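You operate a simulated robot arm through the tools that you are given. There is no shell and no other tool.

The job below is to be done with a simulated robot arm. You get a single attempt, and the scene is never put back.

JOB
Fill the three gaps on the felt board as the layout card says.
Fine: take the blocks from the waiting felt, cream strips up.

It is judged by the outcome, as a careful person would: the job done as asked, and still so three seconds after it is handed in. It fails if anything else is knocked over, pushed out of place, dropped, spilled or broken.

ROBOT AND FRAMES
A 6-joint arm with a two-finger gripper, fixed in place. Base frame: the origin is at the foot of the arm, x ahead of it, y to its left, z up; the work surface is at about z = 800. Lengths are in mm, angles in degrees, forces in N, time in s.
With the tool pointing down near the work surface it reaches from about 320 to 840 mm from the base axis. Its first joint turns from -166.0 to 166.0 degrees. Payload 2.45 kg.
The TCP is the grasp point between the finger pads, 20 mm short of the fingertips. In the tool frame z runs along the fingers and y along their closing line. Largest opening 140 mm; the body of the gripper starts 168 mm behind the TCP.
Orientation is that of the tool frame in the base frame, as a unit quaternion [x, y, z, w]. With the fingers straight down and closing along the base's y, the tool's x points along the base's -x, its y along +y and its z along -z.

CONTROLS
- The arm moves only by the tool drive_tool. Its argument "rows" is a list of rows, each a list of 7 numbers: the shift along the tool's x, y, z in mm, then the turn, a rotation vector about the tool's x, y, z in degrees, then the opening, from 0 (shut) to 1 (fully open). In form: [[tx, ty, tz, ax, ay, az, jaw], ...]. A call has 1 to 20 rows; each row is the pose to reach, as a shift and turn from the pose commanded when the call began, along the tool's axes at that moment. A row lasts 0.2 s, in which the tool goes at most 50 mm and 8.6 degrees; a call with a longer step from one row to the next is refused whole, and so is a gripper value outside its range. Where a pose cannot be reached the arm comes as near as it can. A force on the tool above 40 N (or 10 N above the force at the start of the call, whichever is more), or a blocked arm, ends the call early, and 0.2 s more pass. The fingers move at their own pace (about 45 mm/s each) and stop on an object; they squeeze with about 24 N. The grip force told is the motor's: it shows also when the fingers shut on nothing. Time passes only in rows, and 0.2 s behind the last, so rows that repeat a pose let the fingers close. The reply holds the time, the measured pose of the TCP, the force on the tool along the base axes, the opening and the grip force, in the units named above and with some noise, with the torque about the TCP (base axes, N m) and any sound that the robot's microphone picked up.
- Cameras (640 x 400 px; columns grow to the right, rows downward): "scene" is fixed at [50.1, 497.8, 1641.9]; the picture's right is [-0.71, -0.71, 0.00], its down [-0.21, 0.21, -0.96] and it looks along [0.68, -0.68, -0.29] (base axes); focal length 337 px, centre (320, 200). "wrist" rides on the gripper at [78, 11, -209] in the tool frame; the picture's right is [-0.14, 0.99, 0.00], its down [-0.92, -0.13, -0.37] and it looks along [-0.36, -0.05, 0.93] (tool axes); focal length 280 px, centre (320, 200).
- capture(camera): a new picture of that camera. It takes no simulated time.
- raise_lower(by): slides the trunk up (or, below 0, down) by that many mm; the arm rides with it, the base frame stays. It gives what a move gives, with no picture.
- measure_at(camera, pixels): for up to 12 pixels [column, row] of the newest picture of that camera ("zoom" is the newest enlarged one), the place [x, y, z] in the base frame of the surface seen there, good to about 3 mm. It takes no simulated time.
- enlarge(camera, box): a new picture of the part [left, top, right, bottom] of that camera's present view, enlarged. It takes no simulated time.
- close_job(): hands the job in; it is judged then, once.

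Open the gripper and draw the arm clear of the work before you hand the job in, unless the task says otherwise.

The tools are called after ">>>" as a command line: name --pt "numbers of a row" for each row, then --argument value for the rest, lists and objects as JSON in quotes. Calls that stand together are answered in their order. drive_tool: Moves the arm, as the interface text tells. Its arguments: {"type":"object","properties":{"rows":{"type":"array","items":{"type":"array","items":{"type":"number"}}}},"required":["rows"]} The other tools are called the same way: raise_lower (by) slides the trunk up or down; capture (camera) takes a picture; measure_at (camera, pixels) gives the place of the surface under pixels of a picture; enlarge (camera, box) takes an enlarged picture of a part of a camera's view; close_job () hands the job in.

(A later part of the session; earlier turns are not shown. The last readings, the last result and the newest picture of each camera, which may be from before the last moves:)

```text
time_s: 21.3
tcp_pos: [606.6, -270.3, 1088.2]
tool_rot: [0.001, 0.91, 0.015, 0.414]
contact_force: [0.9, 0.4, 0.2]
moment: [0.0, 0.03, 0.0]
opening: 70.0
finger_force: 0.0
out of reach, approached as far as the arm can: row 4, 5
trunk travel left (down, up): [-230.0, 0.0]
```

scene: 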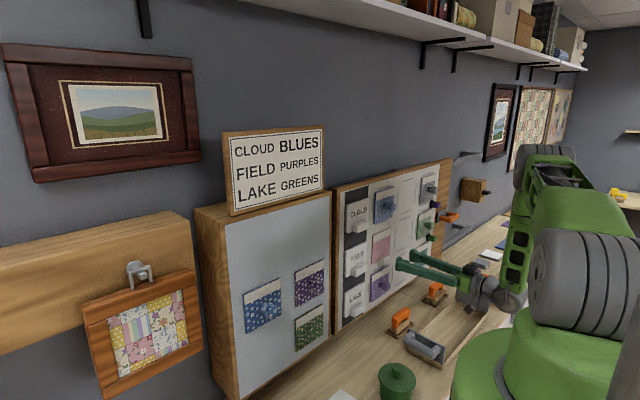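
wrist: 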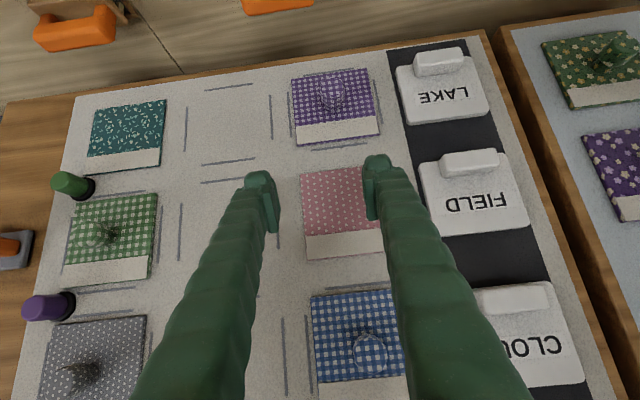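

Another stop at (606.6,-270,1088), untouched and clear. I check the posture again to find what really limits it.

>>> capture --camera "scene"

>>> enlarge --camera "scene" --box '[400, 80, 640, 400]'

>>> measure_at --camera "zoom" --pixels '[[300, 100], [330, 90], [290, 160], [280, 220], [275, 250], [265, 245], [240, 240], [300, 210], [350, 280], [330, 300], [400, 260], [380, 180]]'

```text
taken
```

scene: 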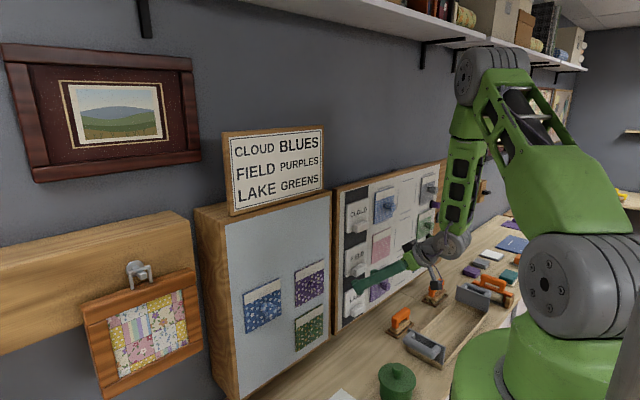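

```text
1.25 times, centred on (520, 240) of scene
```

zoom: 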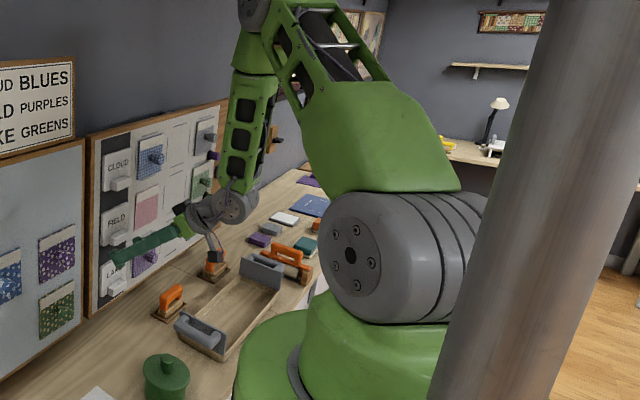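

```text
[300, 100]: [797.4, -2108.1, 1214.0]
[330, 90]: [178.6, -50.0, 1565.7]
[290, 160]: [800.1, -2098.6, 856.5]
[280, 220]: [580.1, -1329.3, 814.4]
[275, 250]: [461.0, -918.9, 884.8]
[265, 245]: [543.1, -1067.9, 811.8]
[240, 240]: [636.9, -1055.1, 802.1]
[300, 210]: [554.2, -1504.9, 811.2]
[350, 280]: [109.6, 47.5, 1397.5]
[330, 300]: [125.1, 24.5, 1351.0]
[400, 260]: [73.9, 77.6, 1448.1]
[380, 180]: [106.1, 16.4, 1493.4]
```

I re-measure with the right pixels: elbow disc near zoom (252,8), wrist disc near (238,205), gripper root near (205,213).

>>> measure_at --camera "zoom" --pixels '[[250, 10], [262, 15], [240, 60], [235, 130], [237, 205], [228, 205], [245, 210], [205, 212], [195, 205], [180, 228], [350, 255], [345, 240]]'

>>> enlarge --camera "scene" --box '[400, 40, 520, 300]'

```text
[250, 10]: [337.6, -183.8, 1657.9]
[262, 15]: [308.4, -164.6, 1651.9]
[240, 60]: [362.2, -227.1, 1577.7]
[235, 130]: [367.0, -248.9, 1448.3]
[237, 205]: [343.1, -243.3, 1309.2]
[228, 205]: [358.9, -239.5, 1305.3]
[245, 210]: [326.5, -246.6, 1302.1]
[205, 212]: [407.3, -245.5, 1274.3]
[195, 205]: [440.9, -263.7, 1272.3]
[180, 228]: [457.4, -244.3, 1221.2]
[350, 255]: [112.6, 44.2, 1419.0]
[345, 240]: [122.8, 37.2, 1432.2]
```

```text
1.54 times, centred on (460, 170) of scene
```

zoom: 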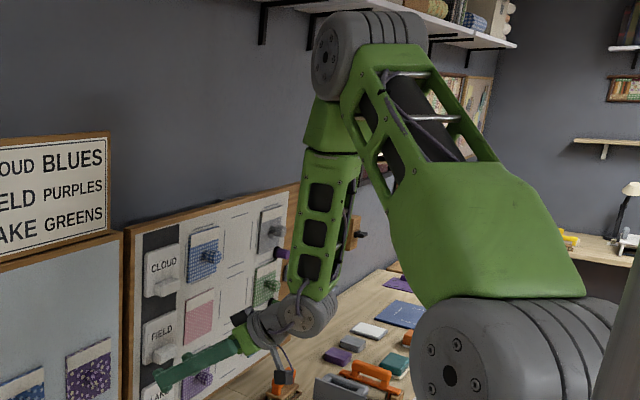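

The forearm has a roll joint and a bending wrist, and every limit pose fits the last joint being at its roll stop rather than the reach. Rolling the tool 180° about its own axis (gripper is symmetric, camera then on top) should clear it; I back away from the board first and roll the first 90° there.

>>> drive_tool --pt "-0.8 -19.4 -21.3 0 0 0 0.5" --pt "-1.5 -38.9 -42.5 0 0 6 0.5" --pt "-2.3 -58.3 -63.8 0 0 14 0.5" --pt "-2.3 -58.3 -63.8 0 0 22 0.5" --pt "-2.3 -58.3 -63.8 0 0 30 0.5"

```text
time_s: 22.5
tcp_pos: [556.0, -329.9, 1133.5]
tool_rot: [0.235, 0.876, 0.109, 0.408]
contact_force: [-0.4, -0.3, 0.2]
moment: [0.01, 0.01, -0.01]
opening: 70.1
finger_force: 0.1
out of reach, approached as far as the arm can: row 1
trunk travel left (down, up): [-230.0, 0.0]
```

Rolling works freely. I continue the remaining 150° about the tool axis at this spot.

>>> drive_tool --pt "0 0 0 0 0 8.3 0.5" --pt "0 0 0 0 0 16.6 0.5" --pt "0 0 0 0 0 25 0.5" --pt "0 0 0 0 0 33.3 0.5" --pt "0 0 0 0 0 41.6 0.5" --pt "0 0 0 0 0 50 0.5" --pt "0 0 0 0 0 58.3 0.5" --pt "0 0 0 0 0 66.6 0.5" --pt "0 0 0 0 0 75 0.5" --pt "0 0 0 0 0 83.3 0.5" --pt "0 0 0 0 0 91.6 0.5" --pt "0 0 0 0 0 100 0.5" --pt "0 0 0 0 0 108.3 0.5" --pt "0 0 0 0 0 116.6 0.5" --pt "0 0 0 0 0 125 0.5" --pt "0 0 0 0 0 133.3 0.5" --pt "0 0 0 0 0 141.6 0.5" --pt "0 0 0 0 0 150 0.5"

>>> capture --camera "wrist"

```text
time_s: 26.3
tcp_pos: [555.3, -330.7, 1133.0]
tool_rot: [0.907, 0.0, 0.421, 0.0]
contact_force: [0.2, 0.5, 0.7]
moment: [-0.04, 0.01, -0.01]
opening: 70.0
finger_force: 0.0
trunk travel left (down, up): [-230.0, 0.0]
```

```text
taken
```

wrist: 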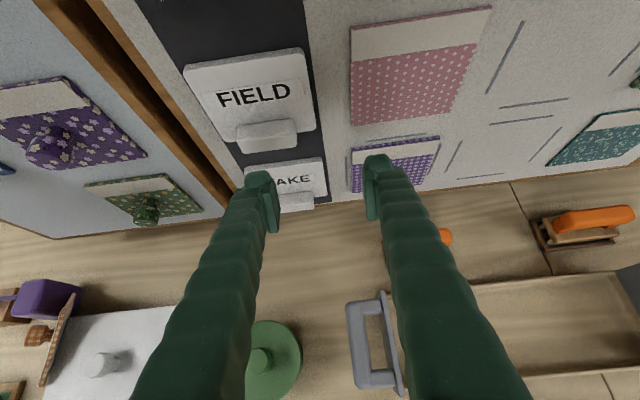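

The roll is done, orientation exact, camera now on top and upright. Next I traverse toward the green block on the waiting felt, in checked steps, keeping tips at x<610.

>>> drive_tool --pt "-12.3 -36 15 0 0 0 0.5" --pt "-24.5 -72 30 0 0 0 0.5" --pt "-36.8 -108 45 0 0 0 0.5"

```text
time_s: 27.1
tcp_pos: [567.1, -222.4, 1075.6]
tool_rot: [0.907, 0.001, 0.421, 0.001]
contact_force: [0.3, 0.3, 0.4]
moment: [-0.02, 0.01, -0.01]
opening: 70.1
finger_force: 0.2
trunk travel left (down, up): [-230.0, 0.0]
```

No reach complaint now, confirming the roll-stop diagnosis. I continue to (580,-79,1000).

>>> drive_tool --pt "-12.3 -36 14.5 0 0 0 0.5" --pt "-24.5 -72 29 0 0 0 0.5" --pt "-36.8 -108 43.6 0 0 0 0.5" --pt "-49.1 -143 58.2 0 0 0 0.5"

>>> capture --camera "wrist"

>>> capture --camera "scene"

```text
time_s: 28.1
tcp_pos: [578.4, -89.2, 1000.5]
tool_rot: [0.906, 0.003, 0.422, -0.005]
contact_force: [-0.1, -1.6, 1.1]
moment: [0.04, 0.01, 0.06]
opening: 70.0
finger_force: 0.0
out of reach, approached as far as the arm can: row 4
trunk travel left (down, up): [-230.0, 0.0]
```

```text
taken
```

wrist: 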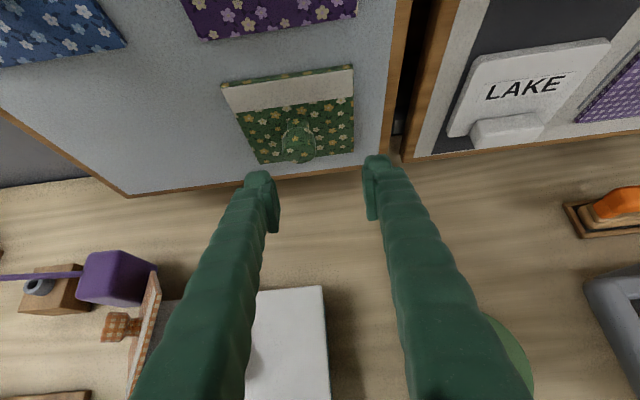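

```text
taken
```

scene: 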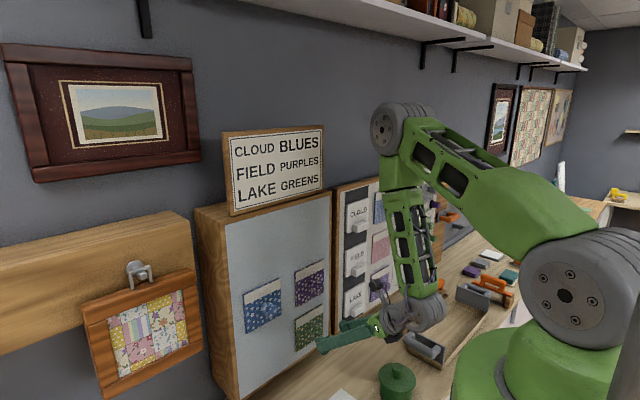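

The row-4 shortfall (stuck at y≈-89) now fits the forearm-roll joint nearing its stop: the wrist is bent through the "wrong" branch. The fix is to pitch the tool forward while it lies in the arm's own plane (near y≈47), so the bend passes through zero. First I retrace my way back out.

>>> drive_tool --pt "12.3 36 -15 0 0 0 0.5" --pt "24.5 72 -30 0 0 0 0.5" --pt "36.8 108 -45 0 0 0 0.5" --pt "49 143 -60 0 0 0 0.5" --pt "61.3 179 -75 0 0 0 0.5" --pt "73.5 215 -90 0 0 0 0.5" --pt "85.8 251 -104.7 0 0 0 0.5"

```text
time_s: 29.7
tcp_pos: [552.4, -340.3, 1135.3]
tool_rot: [0.907, 0.001, 0.422, 0.001]
contact_force: [-0.6, -0.4, -0.1]
moment: [0.0, -0.03, 0.02]
opening: 69.9
finger_force: 0.1
trunk travel left (down, up): [-230.0, 0.0]
```

Back at (552,-340,1135). Now I tip to tool-down while moving back to about (400,-350,1250).

>>> drive_tool --pt "-1.4 1.4 -27 0 -7.1 0 0.5" --pt "-2.7 2.9 -54 0 -14.3 0 0.5" --pt "-4.1 4.3 -82 0 -21.4 0 0.5" --pt "-5.5 5.7 -109 0 -28.6 0 0.5" --pt "-6.9 7.1 -136 0 -35.7 0 0.5" --pt "-8.2 8.6 -163 0 -42.9 0 0.5" --pt "-9.6 10 -190 0 -50 0 0.5"

```text
time_s: 31.3
tcp_pos: [402.0, -348.8, 1250.7]
tool_rot: [1.0, 0.001, -0.001, 0.002]
contact_force: [0.7, 0.1, 0.1]
moment: [-0.05, 0.01, 0.0]
opening: 70.1
finger_force: 0.2
trunk travel left (down, up): [-230.0, 0.0]
```

Tool-down reached. Now I roll back −180° about the tool axis (first −150°, then the rest), well clear of everything.

>>> drive_tool --pt "0 0 0 0 0 -8.3 0.5" --pt "0 0 0 0 0 -16.6 0.5" --pt "0 0 0 0 0 -25 0.5" --pt "0 0 0 0 0 -33.3 0.5" --pt "0 0 0 0 0 -41.6 0.5" --pt "0 0 0 0 0 -50 0.5" --pt "0 0 0 0 0 -58.3 0.5" --pt "0 0 0 0 0 -66.6 0.5" --pt "0 0 0 0 0 -75 0.5" --pt "0 0 0 0 0 -83.3 0.5" --pt "0 0 0 0 0 -91.6 0.5" --pt "0 0 0 0 0 -100 0.5" --pt "0 0 0 0 0 -108.3 0.5" --pt "0 0 0 0 0 -116.6 0.5" --pt "0 0 0 0 0 -125 0.5" --pt "0 0 0 0 0 -133.3 0.5" --pt "0 0 0 0 0 -141.6 0.5" --pt "0 0 0 0 0 -150 0.5" --pt "0 0 0 0 0 -158.3 0.5" --pt "0 0 0 0 0 -166.6 0.5"

>>> drive_tool --pt "0 0 0 0 0 -6.7 0.5" --pt "0 0 0 0 0 -13.4 0.5"

```text
time_s: 35.5
tcp_pos: [401.6, -349.5, 1249.4]
tool_rot: [0.115, 0.993, -0.001, 0.0]
contact_force: [0.4, 0.8, -0.1]
moment: [-0.02, 0.0, -0.02]
opening: 69.9
finger_force: 0.1
trunk travel left (down, up): [-230.0, 0.0]
```

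```text
time_s: 36.1
tcp_pos: [402.1, -349.1, 1249.3]
tool_rot: [-0.002, 1.0, -0.001, -0.001]
contact_force: [0.4, 0.3, 0.2]
moment: [0.0, -0.03, 0.0]
opening: 69.9
finger_force: 0.0
trunk travel left (down, up): [-230.0, 0.0]
```

Tool-down with original roll at (402,-349,1249). I move across to (470,47,1090) in tool-down posture, high above the bench items (≤905).

>>> drive_tool --pt "-6.2 36 14.5 0 0 0 0.5" --pt "-12.4 72 29 0 0 0 0.5" --pt "-18.5 108 43.6 0 0 0 0.5" --pt "-24.7 144 58 0 0 0 0.5" --pt "-30.9 180 72.7 0 0 0 0.5"

>>> drive_tool --pt "-6.2 36 14.5 0 0 0 0.5" --pt "-12.4 72 29 0 0 0 0.5" --pt "-18.5 108 43.6 0 0 0 0.5" --pt "-24.7 144 58 0 0 0 0.5" --pt "-30.9 180 72.7 0 0 0 0.5" --pt "-37 216 87 0 0 0 0.5"

>>> capture --camera "scene"

>>> capture --camera "wrist"

```text
time_s: 37.3
tcp_pos: [433.2, -168.9, 1176.3]
tool_rot: [-0.001, 1.0, -0.001, -0.002]
contact_force: [-1.0, 1.2, 0.3]
moment: [-0.05, 0.01, -0.01]
opening: 69.9
finger_force: 0.0
trunk travel left (down, up): [-230.0, 0.0]
```

```text
time_s: 38.7
tcp_pos: [469.5, 45.3, 1089.5]
tool_rot: [-0.001, 1.0, -0.001, -0.001]
contact_force: [0.5, -0.4, 0.2]
moment: [-0.01, -0.02, 0.0]
opening: 70.3
finger_force: 0.0
trunk travel left (down, up): [-230.0, 0.0]
```

```text
taken
```

scene: 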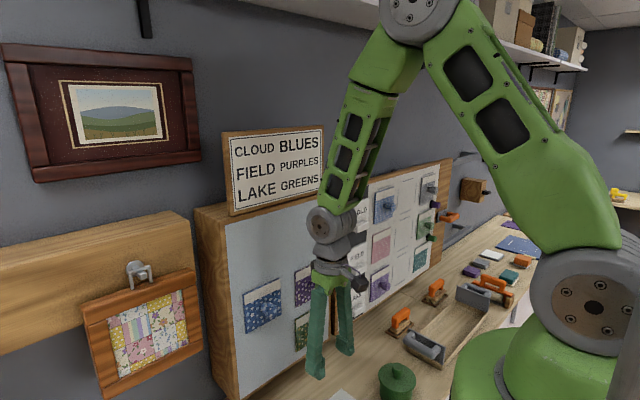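

```text
taken
```

wrist: 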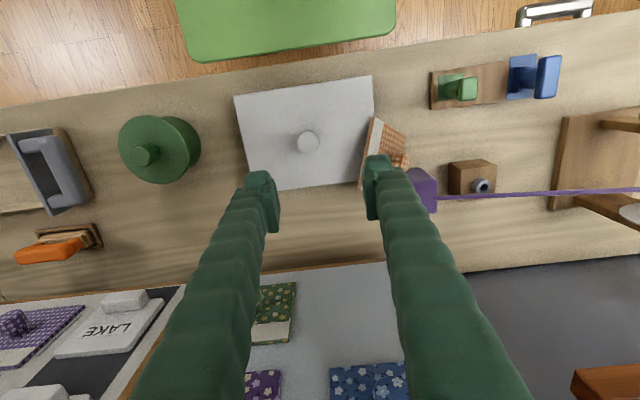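

I check the arm plane's heading here by measuring the shoulder, elbow and wrist disc faces.

>>> measure_at --camera "scene" --pixels '[[598, 305], [413, 8], [322, 225], [420, 15], [318, 222], [570, 220], [480, 60], [350, 170], [385, 70], [440, 50]]'

```text
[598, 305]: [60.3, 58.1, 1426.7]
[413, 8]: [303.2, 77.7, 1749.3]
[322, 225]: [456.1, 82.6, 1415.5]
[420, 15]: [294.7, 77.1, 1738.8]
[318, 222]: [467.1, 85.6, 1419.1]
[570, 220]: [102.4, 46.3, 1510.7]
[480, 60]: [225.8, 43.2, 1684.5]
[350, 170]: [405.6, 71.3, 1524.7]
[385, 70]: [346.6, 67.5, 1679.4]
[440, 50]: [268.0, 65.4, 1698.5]
```

I take a few more surface points along the upper-arm and forearm side panels to pin down the arm-plane heading.

>>> enlarge --camera "scene" --box '[300, 0, 640, 280]'

>>> measure_at --camera "zoom" --pixels '[[280, 70], [300, 130], [340, 200], [380, 250], [420, 290], [460, 300], [400, 220], [360, 160], [330, 100], [440, 250], [100, 180], [140, 80]]'

```text
1.43 times, centred on (470, 140) of scene
```

zoom: 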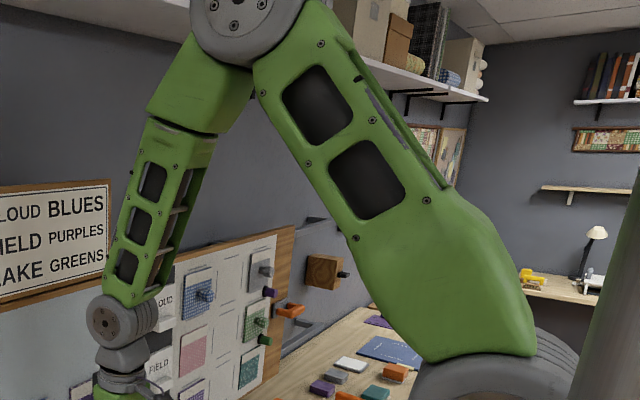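

```text
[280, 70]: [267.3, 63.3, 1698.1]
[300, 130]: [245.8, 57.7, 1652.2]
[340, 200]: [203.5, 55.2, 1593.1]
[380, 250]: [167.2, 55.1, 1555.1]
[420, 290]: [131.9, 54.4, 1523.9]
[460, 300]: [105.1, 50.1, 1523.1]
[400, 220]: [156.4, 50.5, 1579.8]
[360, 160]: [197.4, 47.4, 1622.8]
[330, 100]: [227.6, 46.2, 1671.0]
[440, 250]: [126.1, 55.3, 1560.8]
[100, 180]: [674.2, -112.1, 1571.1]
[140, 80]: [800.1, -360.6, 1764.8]
```

The arm plane heads almost straight along +x here, so now I pitch the tool forward in-plane (passing the straight-wrist point), half way first.

>>> drive_tool --pt "-16.4 -1 7.1 0 -7.1 0 0.5" --pt "-32.9 -2 14.3 0 -14.3 0 0.5" --pt "-49.3 -3 21.4 0 -21.4 0 0.5" --pt "-65.7 -4 28.6 0 -28.6 0 0.5"

>>> capture --camera "scene"

```text
time_s: 39.7
tcp_pos: [535.3, 42.4, 1058.5]
tool_rot: [-0.002, 0.969, 0.0, 0.246]
contact_force: [0.8, 0.3, -0.8]
moment: [-0.01, 0.02, -0.01]
opening: 70.1
finger_force: 0.1
out of reach, approached as far as the arm can: row 2
trunk travel left (down, up): [-230.0, 0.0]
```

```text
taken
```

scene: 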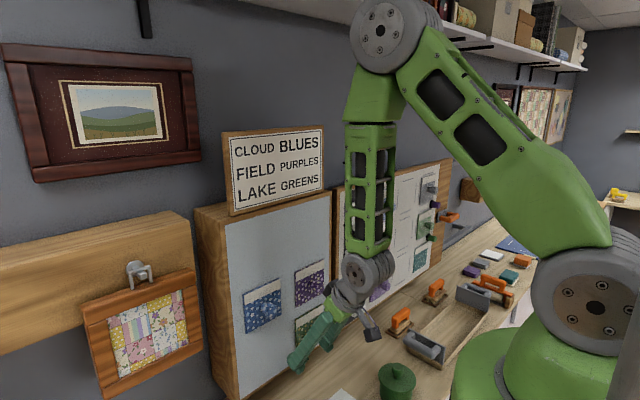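

It passed the straight-wrist point (one hiccup in row 2, then fully reachable). I finish the pitch to 40° below level at (585,40,1040).

>>> drive_tool --pt "-11.6 -0.7 13.3 0 -7.1 0 0.5" --pt "-23.2 -1.3 26.6 0 -14.3 0 0.5" --pt "-34.8 -2 39.9 0 -21.5 0 0.5"

>>> capture --camera "wrist"

>>> capture --camera "scene"

```text
time_s: 40.5
tcp_pos: [585.6, 41.0, 1042.2]
tool_rot: [-0.001, 0.906, -0.001, 0.423]
contact_force: [0.8, -0.6, 0.1]
moment: [0.01, 0.05, -0.03]
opening: 69.7
finger_force: 0.0
trunk travel left (down, up): [-230.0, 0.0]
```

```text
taken
```

wrist: 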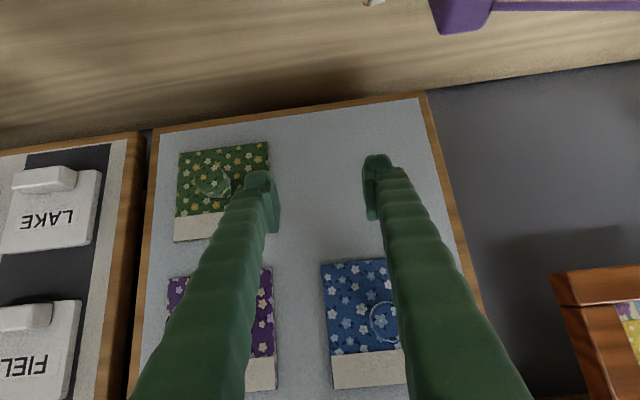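

```text
taken
```

scene: 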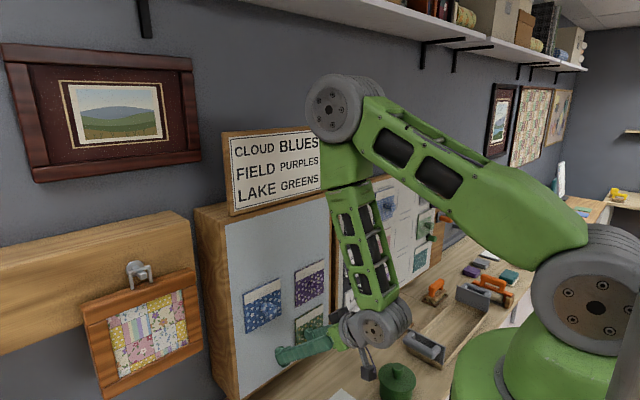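

The tool is now well placed in front of the waiting felt in the good wrist branch. The wrist view (upside-down) shows green at about (222,190), purple (225,325), blue (365,325); I measure green's and blue's features for exact positions.

>>> measure_at --camera "wrist" --pixels '[[182, 156], [265, 146], [176, 238], [222, 232], [212, 182], [205, 175], [220, 190], [326, 267], [384, 262], [337, 385], [400, 378], [385, 322]]'

>>> enlarge --camera "wrist" --box '[140, 110, 440, 400]'

```text
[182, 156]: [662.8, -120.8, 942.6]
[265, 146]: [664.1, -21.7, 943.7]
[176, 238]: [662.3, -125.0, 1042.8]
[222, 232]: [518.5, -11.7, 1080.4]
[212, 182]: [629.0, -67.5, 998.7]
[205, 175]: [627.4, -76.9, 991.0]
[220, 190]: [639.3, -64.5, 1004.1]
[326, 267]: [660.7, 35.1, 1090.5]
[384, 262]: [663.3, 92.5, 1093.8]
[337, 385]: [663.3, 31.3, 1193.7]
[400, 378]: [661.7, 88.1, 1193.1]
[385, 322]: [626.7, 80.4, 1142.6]
```

```text
1.38 times, centred on (290, 255) of wrist
```

zoom: 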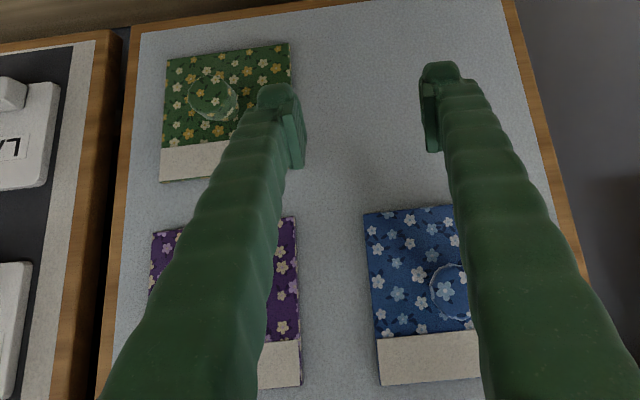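

Green centre ≈(y -72, z 993), blue centre ≈(y 82, z 1143), knob tips at x≈627. I'll take blue first: move to a pre-grasp spot just below and in front of its knob.

>>> drive_tool --pt "-16.6 20.5 -11.3 0 0 0 0.5" --pt "-33.2 41 -22.6 0 0 0 0.5" --pt "-33.2 41 -22.6 0 0 0 0.5"

>>> capture --camera "wrist"

```text
time_s: 41.3
tcp_pos: [589.3, 82.6, 1081.8]
tool_rot: [-0.002, 0.906, 0.0, 0.423]
contact_force: [-0.1, 0.4, -0.3]
moment: [0.01, 0.0, 0.06]
opening: 70.4
finger_force: 0.1
trunk travel left (down, up): [-230.0, 0.0]
```

```text
taken
```

wrist: 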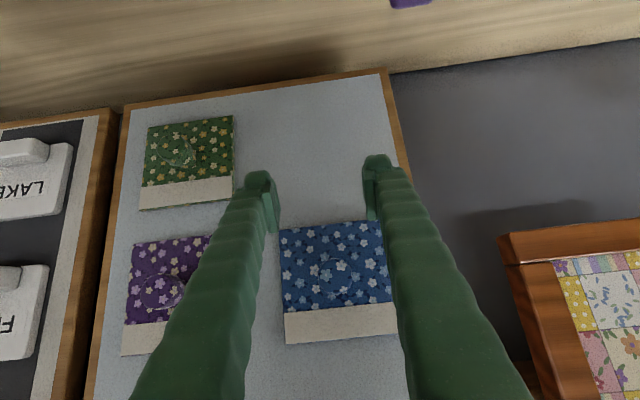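

>>> enlarge --camera "wrist" --box '[250, 190, 430, 360]'

>>> measure_at --camera "wrist" --pixels '[[282, 233], [380, 223], [288, 340], [392, 332], [335, 275], [345, 275], [340, 265], [335, 290], [350, 285], [325, 280], [340, 280], [345, 290]]'

```text
2.35 times, centred on (340, 275) of wrist
```

zoom: 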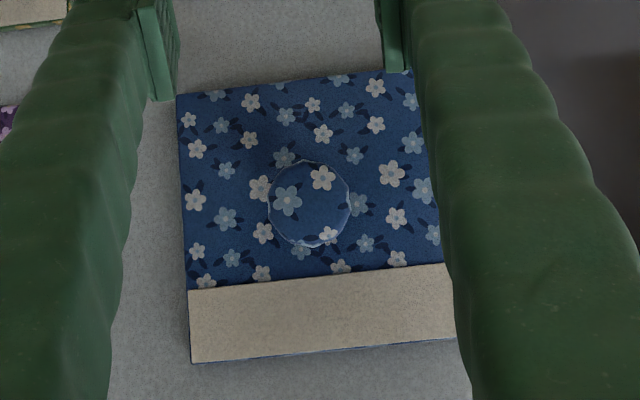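

```text
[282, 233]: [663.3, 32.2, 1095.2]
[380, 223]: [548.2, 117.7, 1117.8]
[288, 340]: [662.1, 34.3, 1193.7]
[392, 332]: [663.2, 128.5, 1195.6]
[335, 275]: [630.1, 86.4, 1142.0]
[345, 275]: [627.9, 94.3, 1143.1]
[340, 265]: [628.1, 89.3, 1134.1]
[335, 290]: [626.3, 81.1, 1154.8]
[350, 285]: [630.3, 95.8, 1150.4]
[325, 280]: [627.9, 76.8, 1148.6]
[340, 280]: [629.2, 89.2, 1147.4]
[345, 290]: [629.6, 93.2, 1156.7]
```

Blue's knob disc centres on about (y 85, z 1143), radius ≈16. I move up and forward so the open fingers straddle it, tips staying ~5 mm off the block face.

>>> drive_tool --pt "-20.9 1 -3.1 0 0 0 0.5" --pt "-42.2 2 -5.7 0 0 0 0.5" --pt "-58.4 2 -5.8 0 0 0 0.5" --pt "-73.8 2 -7 0 0 0 0.5" --pt "-73.8 2 -7 0 0 0 0.5"

>>> capture --camera "wrist"

>>> enlarge --camera "scene" --box '[230, 240, 340, 360]'

```text
time_s: 42.5
tcp_pos: [630.8, 83.7, 1143.8]
tool_rot: [-0.001, 0.906, -0.001, 0.423]
contact_force: [0.3, 0.5, 0.4]
moment: [0.01, 0.0, -0.03]
opening: 70.0
finger_force: 0.1
trunk travel left (down, up): [-230.0, 0.0]
```

```text
taken
```

wrist: 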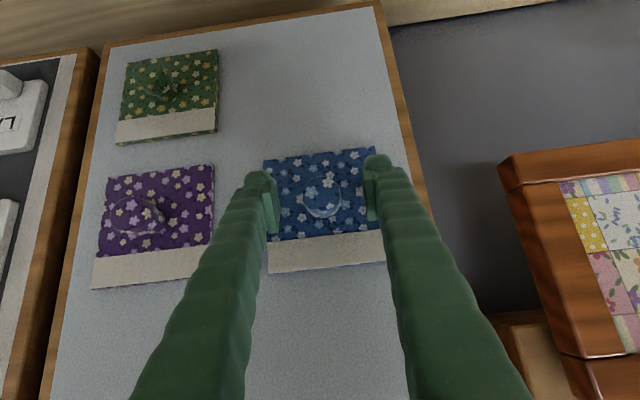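

```text
3.33 times, centred on (285, 300) of scene
```

zoom: 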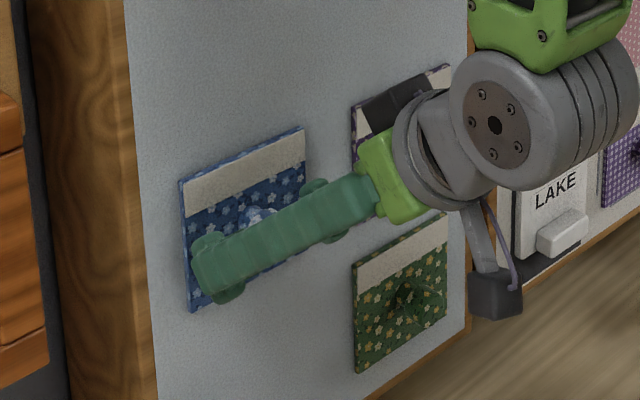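

The knob (321,197) is centred between the fingertips. I close on it.

>>> drive_tool --pt "0 0 0 0 0 0 0.2" --pt "0 0 0 0 0 0 0.1" --pt "0 0 0 0 0 0 0" --pt "0 0 0 0 0 0 0" --pt "0 0 0 0 0 0 0"

>>> measure_at --camera "wrist" --pixels '[[107, 180], [212, 166], [94, 287], [137, 217], [140, 210], [130, 222], [127, 65], [217, 51], [117, 142], [214, 131], [165, 92], [172, 85]]'

>>> capture --camera "wrist"

```text
time_s: 43.7
tcp_pos: [631.0, 85.9, 1144.5]
tool_rot: [-0.003, 0.906, 0.0, 0.423]
contact_force: [-0.2, 7.9, 0.2]
moment: [0.05, -0.02, 0.14]
opening: 29.3
finger_force: 24.1
trunk travel left (down, up): [-230.0, 0.0]
```

```text
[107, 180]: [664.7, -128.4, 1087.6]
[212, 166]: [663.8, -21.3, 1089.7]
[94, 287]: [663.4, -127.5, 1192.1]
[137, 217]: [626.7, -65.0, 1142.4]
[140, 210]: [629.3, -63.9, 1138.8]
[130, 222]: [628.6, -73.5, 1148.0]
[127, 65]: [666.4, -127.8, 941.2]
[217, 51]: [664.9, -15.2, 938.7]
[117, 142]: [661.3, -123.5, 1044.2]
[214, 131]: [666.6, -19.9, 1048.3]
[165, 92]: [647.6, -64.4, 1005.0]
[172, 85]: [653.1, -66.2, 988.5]
```

```text
taken
```

wrist: 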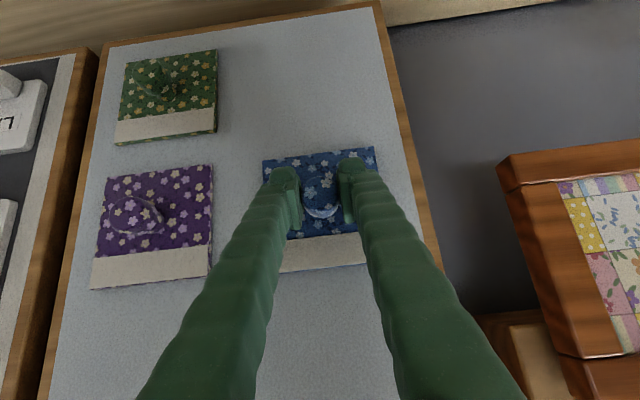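

Gripped: opening 29 mm with 24 N, slight sideways load only. Now I pull straight off the felt (−x) slowly.

>>> drive_tool --pt "3.2 0 -3.8 0 0 0 0" --pt "6.4 0 -7.7 0 0 0 0" --pt "12.8 0 -15.3 0 0 0 0" --pt "22.5 0 -26.8 0 0 0 0" --pt "22.5 0 -26.8 0 0 0 0"

>>> capture --camera "wrist"

>>> enlarge --camera "scene" --box '[230, 240, 340, 360]'

```text
time_s: 44.9
tcp_pos: [600.3, 85.8, 1141.3]
tool_rot: [-0.002, 0.907, 0.0, 0.422]
contact_force: [-0.2, 0.4, 0.7]
moment: [-0.01, 0.03, 0.02]
opening: 29.2
finger_force: 24.0
out of reach, approached as far as the arm can: row 4, 5
trunk travel left (down, up): [-230.0, 0.0]
```

```text
taken
```

wrist: 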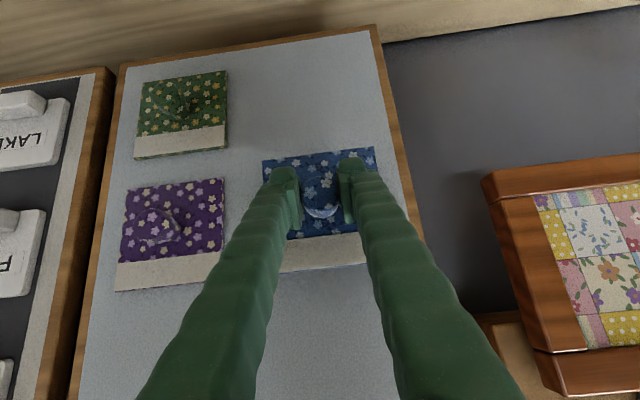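

```text
3.33 times, centred on (285, 300) of scene
```

zoom: 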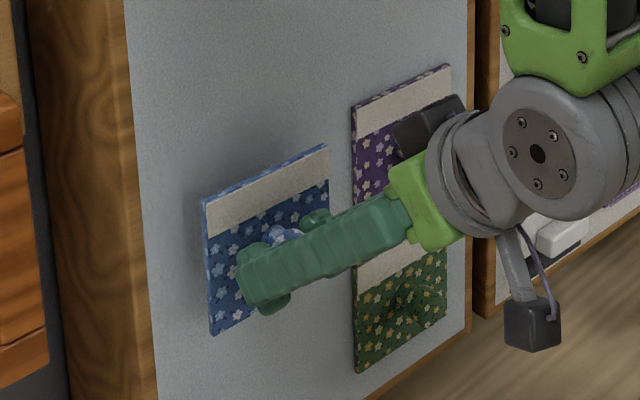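

The blue block is free and upright in the grip, nothing else disturbed (elbow fold limit reached at x≈600, harmless). I lower it down the empty side of the felt to z≈1000 while backing to x≈570.

>>> drive_tool --pt "30.7 0 25.7 0 0 0 0" --pt "61.4 0 51.4 0 0 0 0" --pt "94 0 59.1 0 0 0 0" --pt "126.6 0 66.9 0 0 0 0"

>>> capture --camera "wrist"

>>> capture --camera "scene"

```text
time_s: 45.9
tcp_pos: [570.9, 85.2, 1000.9]
tool_rot: [-0.002, 0.906, 0.0, 0.423]
contact_force: [0.7, 0.2, -0.1]
moment: [0.0, 0.02, -0.01]
opening: 29.2
finger_force: 23.9
trunk travel left (down, up): [-230.0, 0.0]
```

```text
taken
```

wrist: 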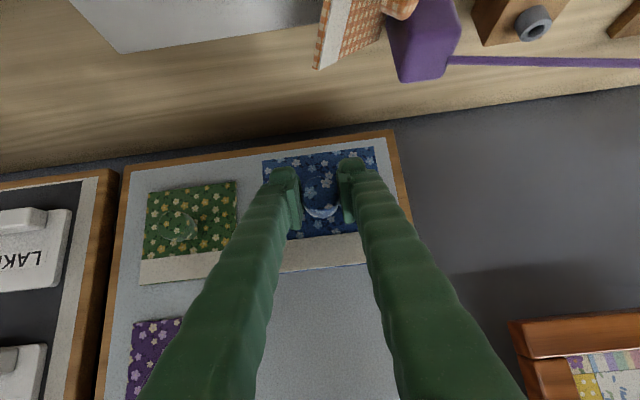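

```text
taken
```

scene: 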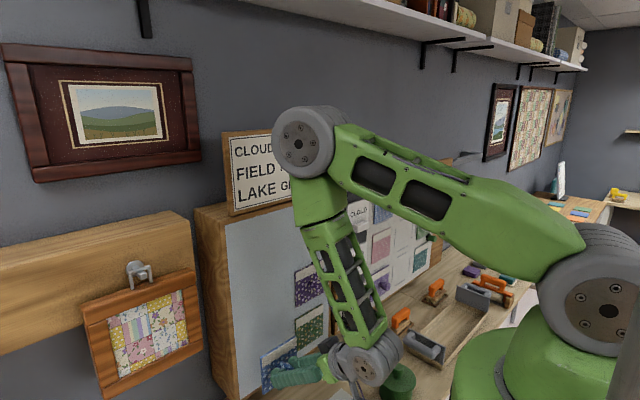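

The block hangs steady. I measure its corners relative to the TCP now to know the offset for placing.

>>> measure_at --camera "wrist" --pixels '[[265, 165], [371, 153], [270, 176], [374, 170], [285, 271], [364, 263], [378, 165], [320, 158], [320, 267], [320, 205], [345, 266], [300, 160]]'

>>> enlarge --camera "wrist" --box '[240, 130, 410, 290]'

```text
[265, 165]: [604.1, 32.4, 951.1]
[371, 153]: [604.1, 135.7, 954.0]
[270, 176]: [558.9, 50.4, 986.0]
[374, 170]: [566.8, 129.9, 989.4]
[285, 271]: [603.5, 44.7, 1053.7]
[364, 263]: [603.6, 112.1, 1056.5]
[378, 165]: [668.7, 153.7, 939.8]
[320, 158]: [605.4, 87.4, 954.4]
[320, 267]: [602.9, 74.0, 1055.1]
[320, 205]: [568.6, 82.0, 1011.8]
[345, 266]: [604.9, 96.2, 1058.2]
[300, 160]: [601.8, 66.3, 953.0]
```

```text
2.50 times, centred on (325, 210) of wrist
```

zoom: 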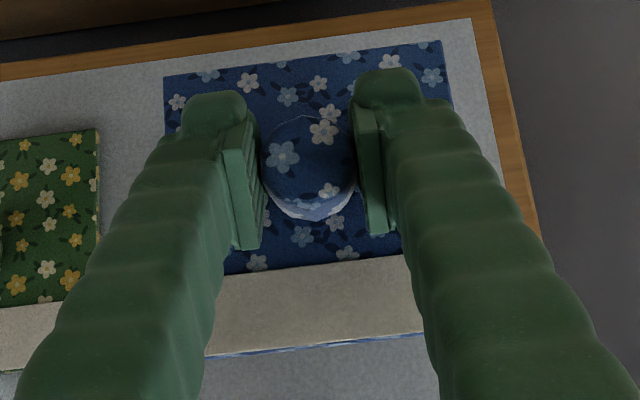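

Block sits upright: centred about 1 mm off in y and +3 mm in z from the TCP, back face ~40 mm ahead. I start traversing toward the gap column at x≈570, block back at x≈610 (knobs end at 626).

>>> drive_tool --pt "0 -35 0 0 0 0 0" --pt "0 -70 0 0 0 0 0" --pt "0 -105 0 0 0 0 0" --pt "0 -140 0 0 0 0 0" --pt "0 -175 0 0 0 0 0"

```text
time_s: 47.1
tcp_pos: [571.5, -89.5, 1001.7]
tool_rot: [-0.001, 0.907, 0.0, 0.422]
contact_force: [-0.9, 0.4, 0.3]
moment: [0.01, -0.03, 0.06]
opening: 29.3
finger_force: 23.5
trunk travel left (down, up): [-230.0, 0.0]
```

All reachable now. I continue the traverse along the board, easing back slightly for extra clearance.

>>> drive_tool --pt "0 -40 0 0 0 0 0" --pt "0 -80 0 0 0 0 0" --pt "1.3 -120 -1.5 0 0 0 0" --pt "2.6 -160 -3 0 0 0 0" --pt "3.9 -200 -4.6 0 0 0 0" --pt "5.1 -240 -6.1 0 0 0 0"

>>> capture --camera "wrist"

```text
time_s: 48.5
tcp_pos: [562.2, -330.9, 1001.6]
tool_rot: [-0.001, 0.907, 0.0, 0.422]
contact_force: [-0.5, -0.4, 0.2]
moment: [0.03, -0.01, 0.05]
opening: 29.3
finger_force: 23.7
trunk travel left (down, up): [-230.0, 0.0]
```

```text
taken
```

wrist: 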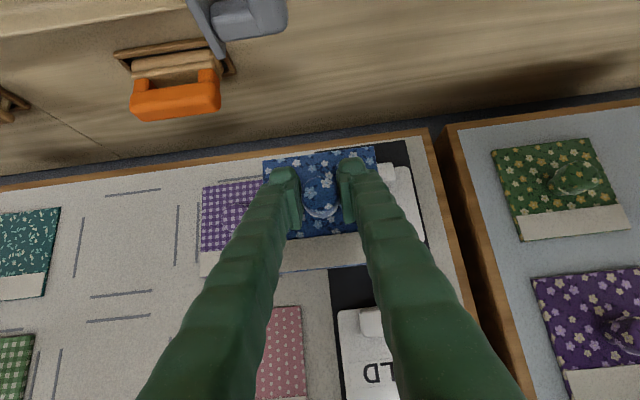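

Clear in front of LAKE. I continue to the gap column at y≈-578.

>>> drive_tool --pt "0 -41 0 0 0 0 0" --pt "0 -82 0 0 0 0 0" --pt "0 -123 0 0 0 0 0" --pt "0 -164 0 0 0 0 0" --pt "0 -205 0 0 0 0 0" --pt "0 -246 0 0 0 0 0"

>>> drive_tool --pt "-27 0 -22.5 0 0 0 0" --pt "-54 0 -45 0 0 0 0" --pt "-81 0 -67.5 0 0 0 0" --pt "-108 0 -90 0 0 0 0"

```text
time_s: 49.9
tcp_pos: [563.4, -576.9, 1002.2]
tool_rot: [-0.002, 0.906, 0.001, 0.423]
contact_force: [0.1, -0.2, -0.5]
moment: [0.08, 0.04, 0.05]
opening: 29.1
finger_force: 24.0
trunk travel left (down, up): [-230.0, 0.0]
```

```text
time_s: 50.9
tcp_pos: [562.9, -574.9, 1144.3]
tool_rot: [0.0, 0.906, 0.0, 0.423]
contact_force: [0.0, -0.1, 1.4]
moment: [-0.02, 0.02, 0.01]
opening: 29.0
finger_force: 23.6
trunk travel left (down, up): [-230.0, 0.0]
```

At (563,-575,1144), all fine. I rise to z≈1288 for the CLOUD row.

>>> drive_tool --pt "-27.6 -0.5 -23.1 0 0 0 0" --pt "-55.2 -1 -46.2 0 0 0 0" --pt "-82.8 -1.5 -69.3 0 0 0 0" --pt "-110.4 -2 -92.4 0 0 0 0" --pt "-110.4 -2 -92.4 0 0 0 0"

>>> capture --camera "wrist"

>>> capture --camera "scene"

```text
time_s: 52.1
tcp_pos: [563.4, -577.5, 1287.4]
tool_rot: [-0.002, 0.906, 0.0, 0.423]
contact_force: [-0.2, 0.5, -1.5]
moment: [-0.03, -0.01, 0.0]
opening: 29.3
finger_force: 23.7
trunk travel left (down, up): [-230.0, 0.0]
```

```text
taken
```

wrist: 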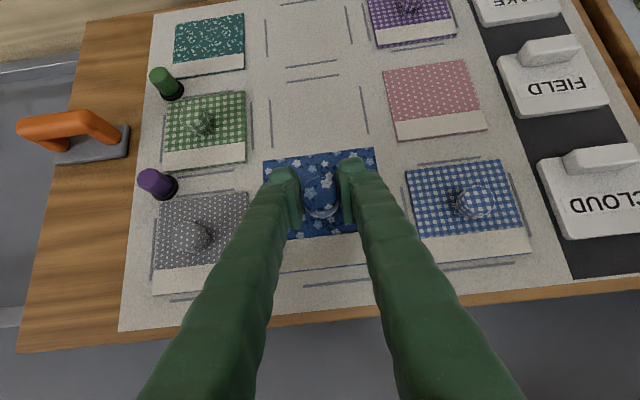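

```text
taken
```

scene: 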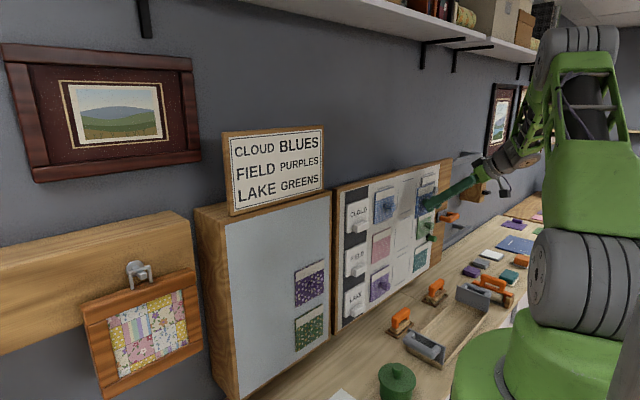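

The blue block hangs in front of the CLOUD-row gap. I check its corners against the gap before pressing in.

>>> measure_at --camera "wrist" --pixels '[[265, 165], [373, 152], [380, 195], [285, 271], [350, 265], [320, 158], [270, 30], [345, 282], [350, 27], [300, 79], [490, 163], [495, 263]]'

>>> enlarge --camera "wrist" --box '[230, 120, 430, 310]'

```text
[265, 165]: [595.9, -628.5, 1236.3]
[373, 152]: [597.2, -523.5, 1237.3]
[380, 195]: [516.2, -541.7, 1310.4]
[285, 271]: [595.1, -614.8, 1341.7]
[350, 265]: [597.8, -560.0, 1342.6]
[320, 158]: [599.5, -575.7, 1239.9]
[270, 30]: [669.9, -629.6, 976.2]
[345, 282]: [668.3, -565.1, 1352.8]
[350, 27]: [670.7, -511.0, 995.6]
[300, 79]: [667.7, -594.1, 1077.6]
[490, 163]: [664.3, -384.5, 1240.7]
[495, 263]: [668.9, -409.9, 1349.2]
```

```text
2.11 times, centred on (330, 215) of wrist
```

zoom: 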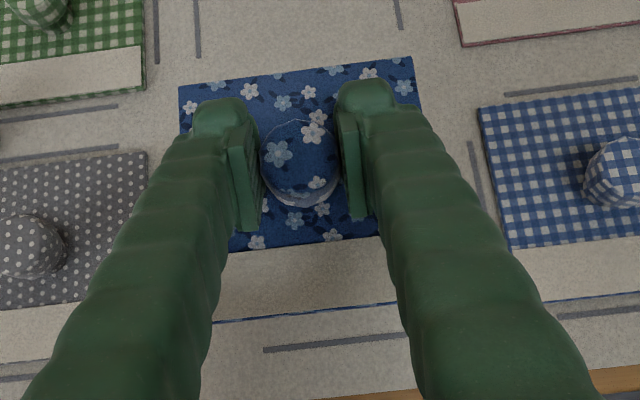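

Block centre is (−576, 1289.5) versus the gap centre (−578, 1291) — nearly perfect. I advance 60 mm toward the felt with that tiny correction.

>>> drive_tool --pt "-9.9 -0.5 11.2 0 0 0 0" --pt "-19.8 -1 22.5 0 0 0 0" --pt "-29.8 -1.5 33.8 0 0 0 0" --pt "-39.7 -2 45 0 0 0 0" --pt "-39.7 -2 45 0 0 0 0"

```text
time_s: 53.3
tcp_pos: [624.9, -580.6, 1288.1]
tool_rot: [-0.001, 0.906, 0.0, 0.423]
contact_force: [0.5, 0.1, -1.4]
moment: [0.01, 0.01, 0.02]
opening: 28.9
finger_force: 23.9
trunk travel left (down, up): [-230.0, 0.0]
```

About 5 mm from the felt. I creep forward in 2 mm rows to press it on; the force limit will stop me if needed.

>>> drive_tool --pt "-1.3 1 1.5 0 0 0 0" --pt "-2.6 2 3.1 0 0 0 0" --pt "-3.9 2 4.6 0 0 0 0" --pt "-5.1 2 6.1 0 0 0 0"

```text
time_s: 54.3
tcp_pos: [629.0, -577.8, 1288.1]
tool_rot: [-0.001, 0.907, 0.0, 0.421]
contact_force: [-14.5, 1.2, -0.9]
moment: [0.01, 0.01, -0.01]
opening: 29.3
finger_force: 23.8
trunk travel left (down, up): [-230.0, 0.0]
```

Contact at 14.5 N. I press slightly more (~25 N) and hold to seat it.

>>> drive_tool --pt "-1.3 0 1.5 0 0 0 0" --pt "-1.9 0 2.3 0 0 0 0" --pt "-1.9 0 2.3 0 0 0 0"

>>> capture --camera "wrist"

```text
time_s: 55.1
tcp_pos: [632.5, -576.9, 1289.3]
tool_rot: [-0.001, 0.906, -0.001, 0.423]
contact_force: [-23.7, 3.2, -5.7]
moment: [-0.04, 0.15, 0.03]
opening: 29.1
finger_force: 23.9
trunk travel left (down, up): [-230.0, 0.0]
```

```text
taken
```

wrist: 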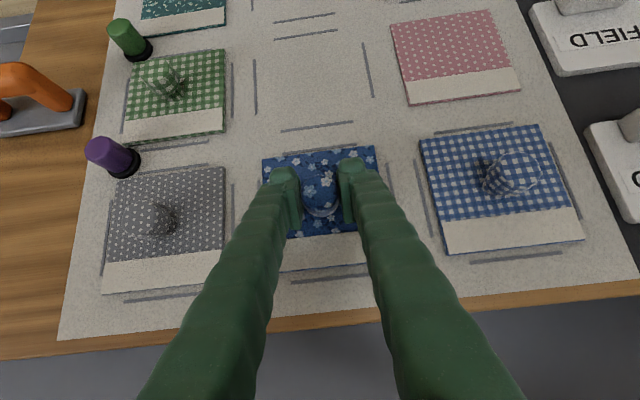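

Seated with ~24 N, sitting squarely inside its ticks. I relax the push and open the fingers.

>>> drive_tool --pt "1.9 0 -2.3 0 0 0 0" --pt "1.9 0 -2.3 0 0 0 0.3" --pt "1.9 0 -2.3 0 0 0 0.5" --pt "1.9 0 -2.3 0 0 0 0.5" --pt "1.9 0 -2.3 0 0 0 0.5"

>>> capture --camera "wrist"

```text
time_s: 56.3
tcp_pos: [632.8, -577.4, 1289.2]
tool_rot: [-0.001, 0.906, -0.001, 0.423]
contact_force: [0.6, 0.5, -0.5]
moment: [-0.01, -0.01, 0.03]
opening: 70.1
finger_force: 0.1
trunk travel left (down, up): [-230.0, 0.0]
```

```text
taken
```

wrist: 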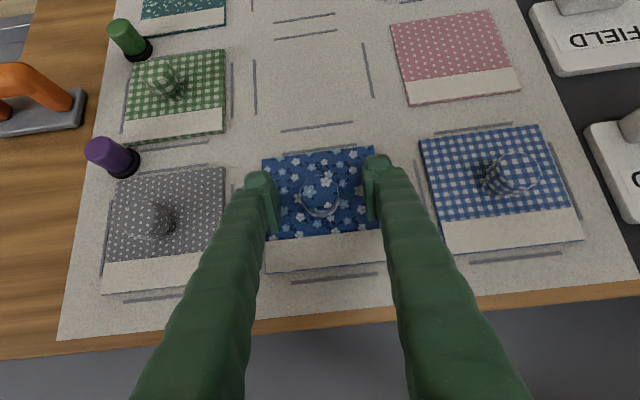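

The blue block holds. I withdraw straight back, then head down and across toward the purple block.

>>> drive_tool --pt "12.8 0 -15.3 0 0 0 0.5" --pt "25.7 0 -30.7 0 0 0 0.5" --pt "42.4 0 -50.6 0 0 0 0.5"

>>> capture --camera "wrist"

>>> enlarge --camera "scene" --box '[330, 150, 470, 310]'

```text
time_s: 57.1
tcp_pos: [565.2, -576.9, 1290.4]
tool_rot: [-0.002, 0.906, 0.0, 0.423]
contact_force: [-0.6, -0.9, -0.3]
moment: [-0.01, 0.0, 0.01]
opening: 69.9
finger_force: 0.1
trunk travel left (down, up): [-230.0, 0.0]
```

```text
taken
```

wrist: 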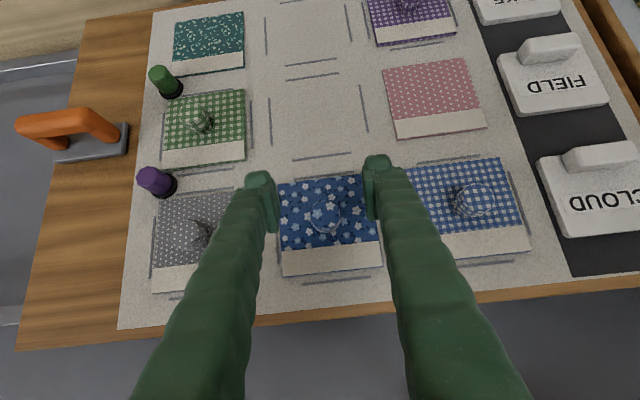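

```text
2.50 times, centred on (400, 230) of scene
```

zoom: 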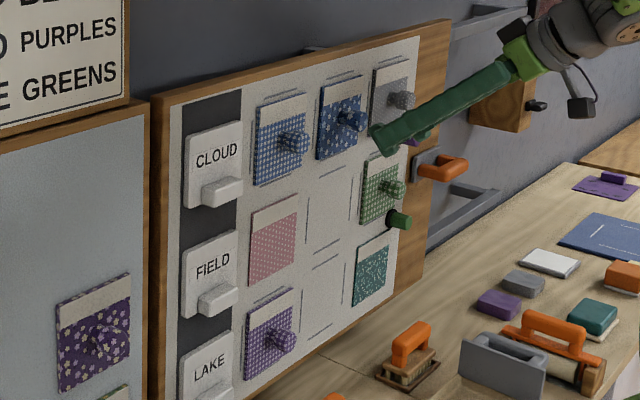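

Blue is in its CLOUD gap and holding. I go diagonally down and across to (565,-330,1070), then on toward the purple block.

>>> drive_tool --pt "21.1 30.9 17.7 0 0 0 0.5" --pt "42.2 61.8 35.3 0 0 0 0.5" --pt "63.3 92.6 53 0 0 0 0.5" --pt "84.4 123.5 70.6 0 0 0 0.5" --pt "105.4 154.4 88.3 0 0 0 0.5" --pt "126.5 185.3 105.9 0 0 0 0.5" --pt "147.6 216.1 123.6 0 0 0 0.5" --pt "168.7 247 141.2 0 0 0 0.5"

>>> drive_tool --pt "-2.1 42 2.6 0 0 0 0.5" --pt "-4.3 84 5.1 0 0 0 0.5" --pt "-6.4 126 7.7 0 0 0 0.5" --pt "-8.6 168 10.2 0 0 0 0.5" --pt "-10.7 210 12.8 0 0 0 0.5" --pt "-12.8 255 15.3 0 0 0 0.5"

>>> capture --camera "wrist"

```text
time_s: 58.9
tcp_pos: [565.5, -331.1, 1067.8]
tool_rot: [-0.002, 0.906, 0.0, 0.422]
contact_force: [0.8, 0.2, 0.3]
moment: [-0.03, 0.03, -0.01]
opening: 70.1
finger_force: 0.1
trunk travel left (down, up): [-230.0, 0.0]
```

```text
time_s: 60.3
tcp_pos: [584.5, -74.0, 1066.8]
tool_rot: [-0.002, 0.906, 0.0, 0.423]
contact_force: [0.7, 0.0, 0.4]
moment: [-0.04, 0.0, -0.03]
opening: 70.2
finger_force: 0.0
trunk travel left (down, up): [-230.0, 0.0]
```

```text
taken
```

wrist: 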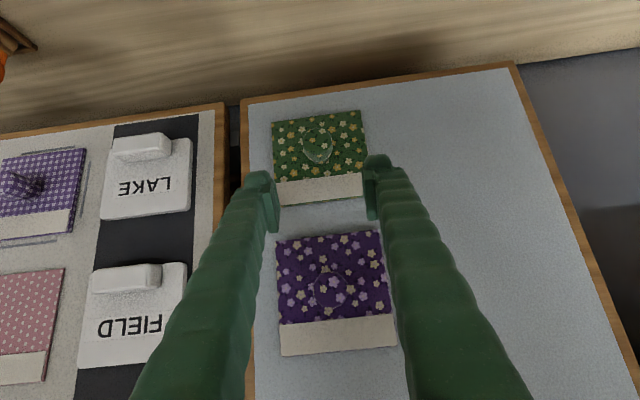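

In front of the purple block now. I measure its knob (around (330,290)) and corners, plus green's.

>>> measure_at --camera "wrist" --pixels '[[279, 243], [380, 233], [284, 352], [394, 342], [330, 289], [325, 280], [335, 297], [275, 125], [361, 113], [278, 203], [318, 148], [322, 145]]'

>>> enlarge --camera "wrist" --box '[250, 200, 430, 370]'

```text
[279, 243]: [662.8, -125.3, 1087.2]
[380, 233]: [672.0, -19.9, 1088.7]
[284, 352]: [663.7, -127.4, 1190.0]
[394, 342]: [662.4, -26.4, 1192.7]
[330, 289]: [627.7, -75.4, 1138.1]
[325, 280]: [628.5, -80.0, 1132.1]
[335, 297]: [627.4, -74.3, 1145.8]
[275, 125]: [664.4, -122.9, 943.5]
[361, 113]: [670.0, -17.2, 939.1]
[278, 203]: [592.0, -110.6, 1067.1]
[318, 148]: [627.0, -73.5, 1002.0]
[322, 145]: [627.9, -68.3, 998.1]
```

```text
2.35 times, centred on (340, 285) of wrist
```

zoom: 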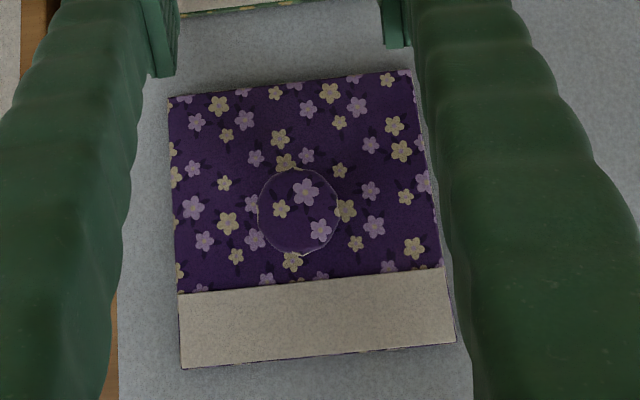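

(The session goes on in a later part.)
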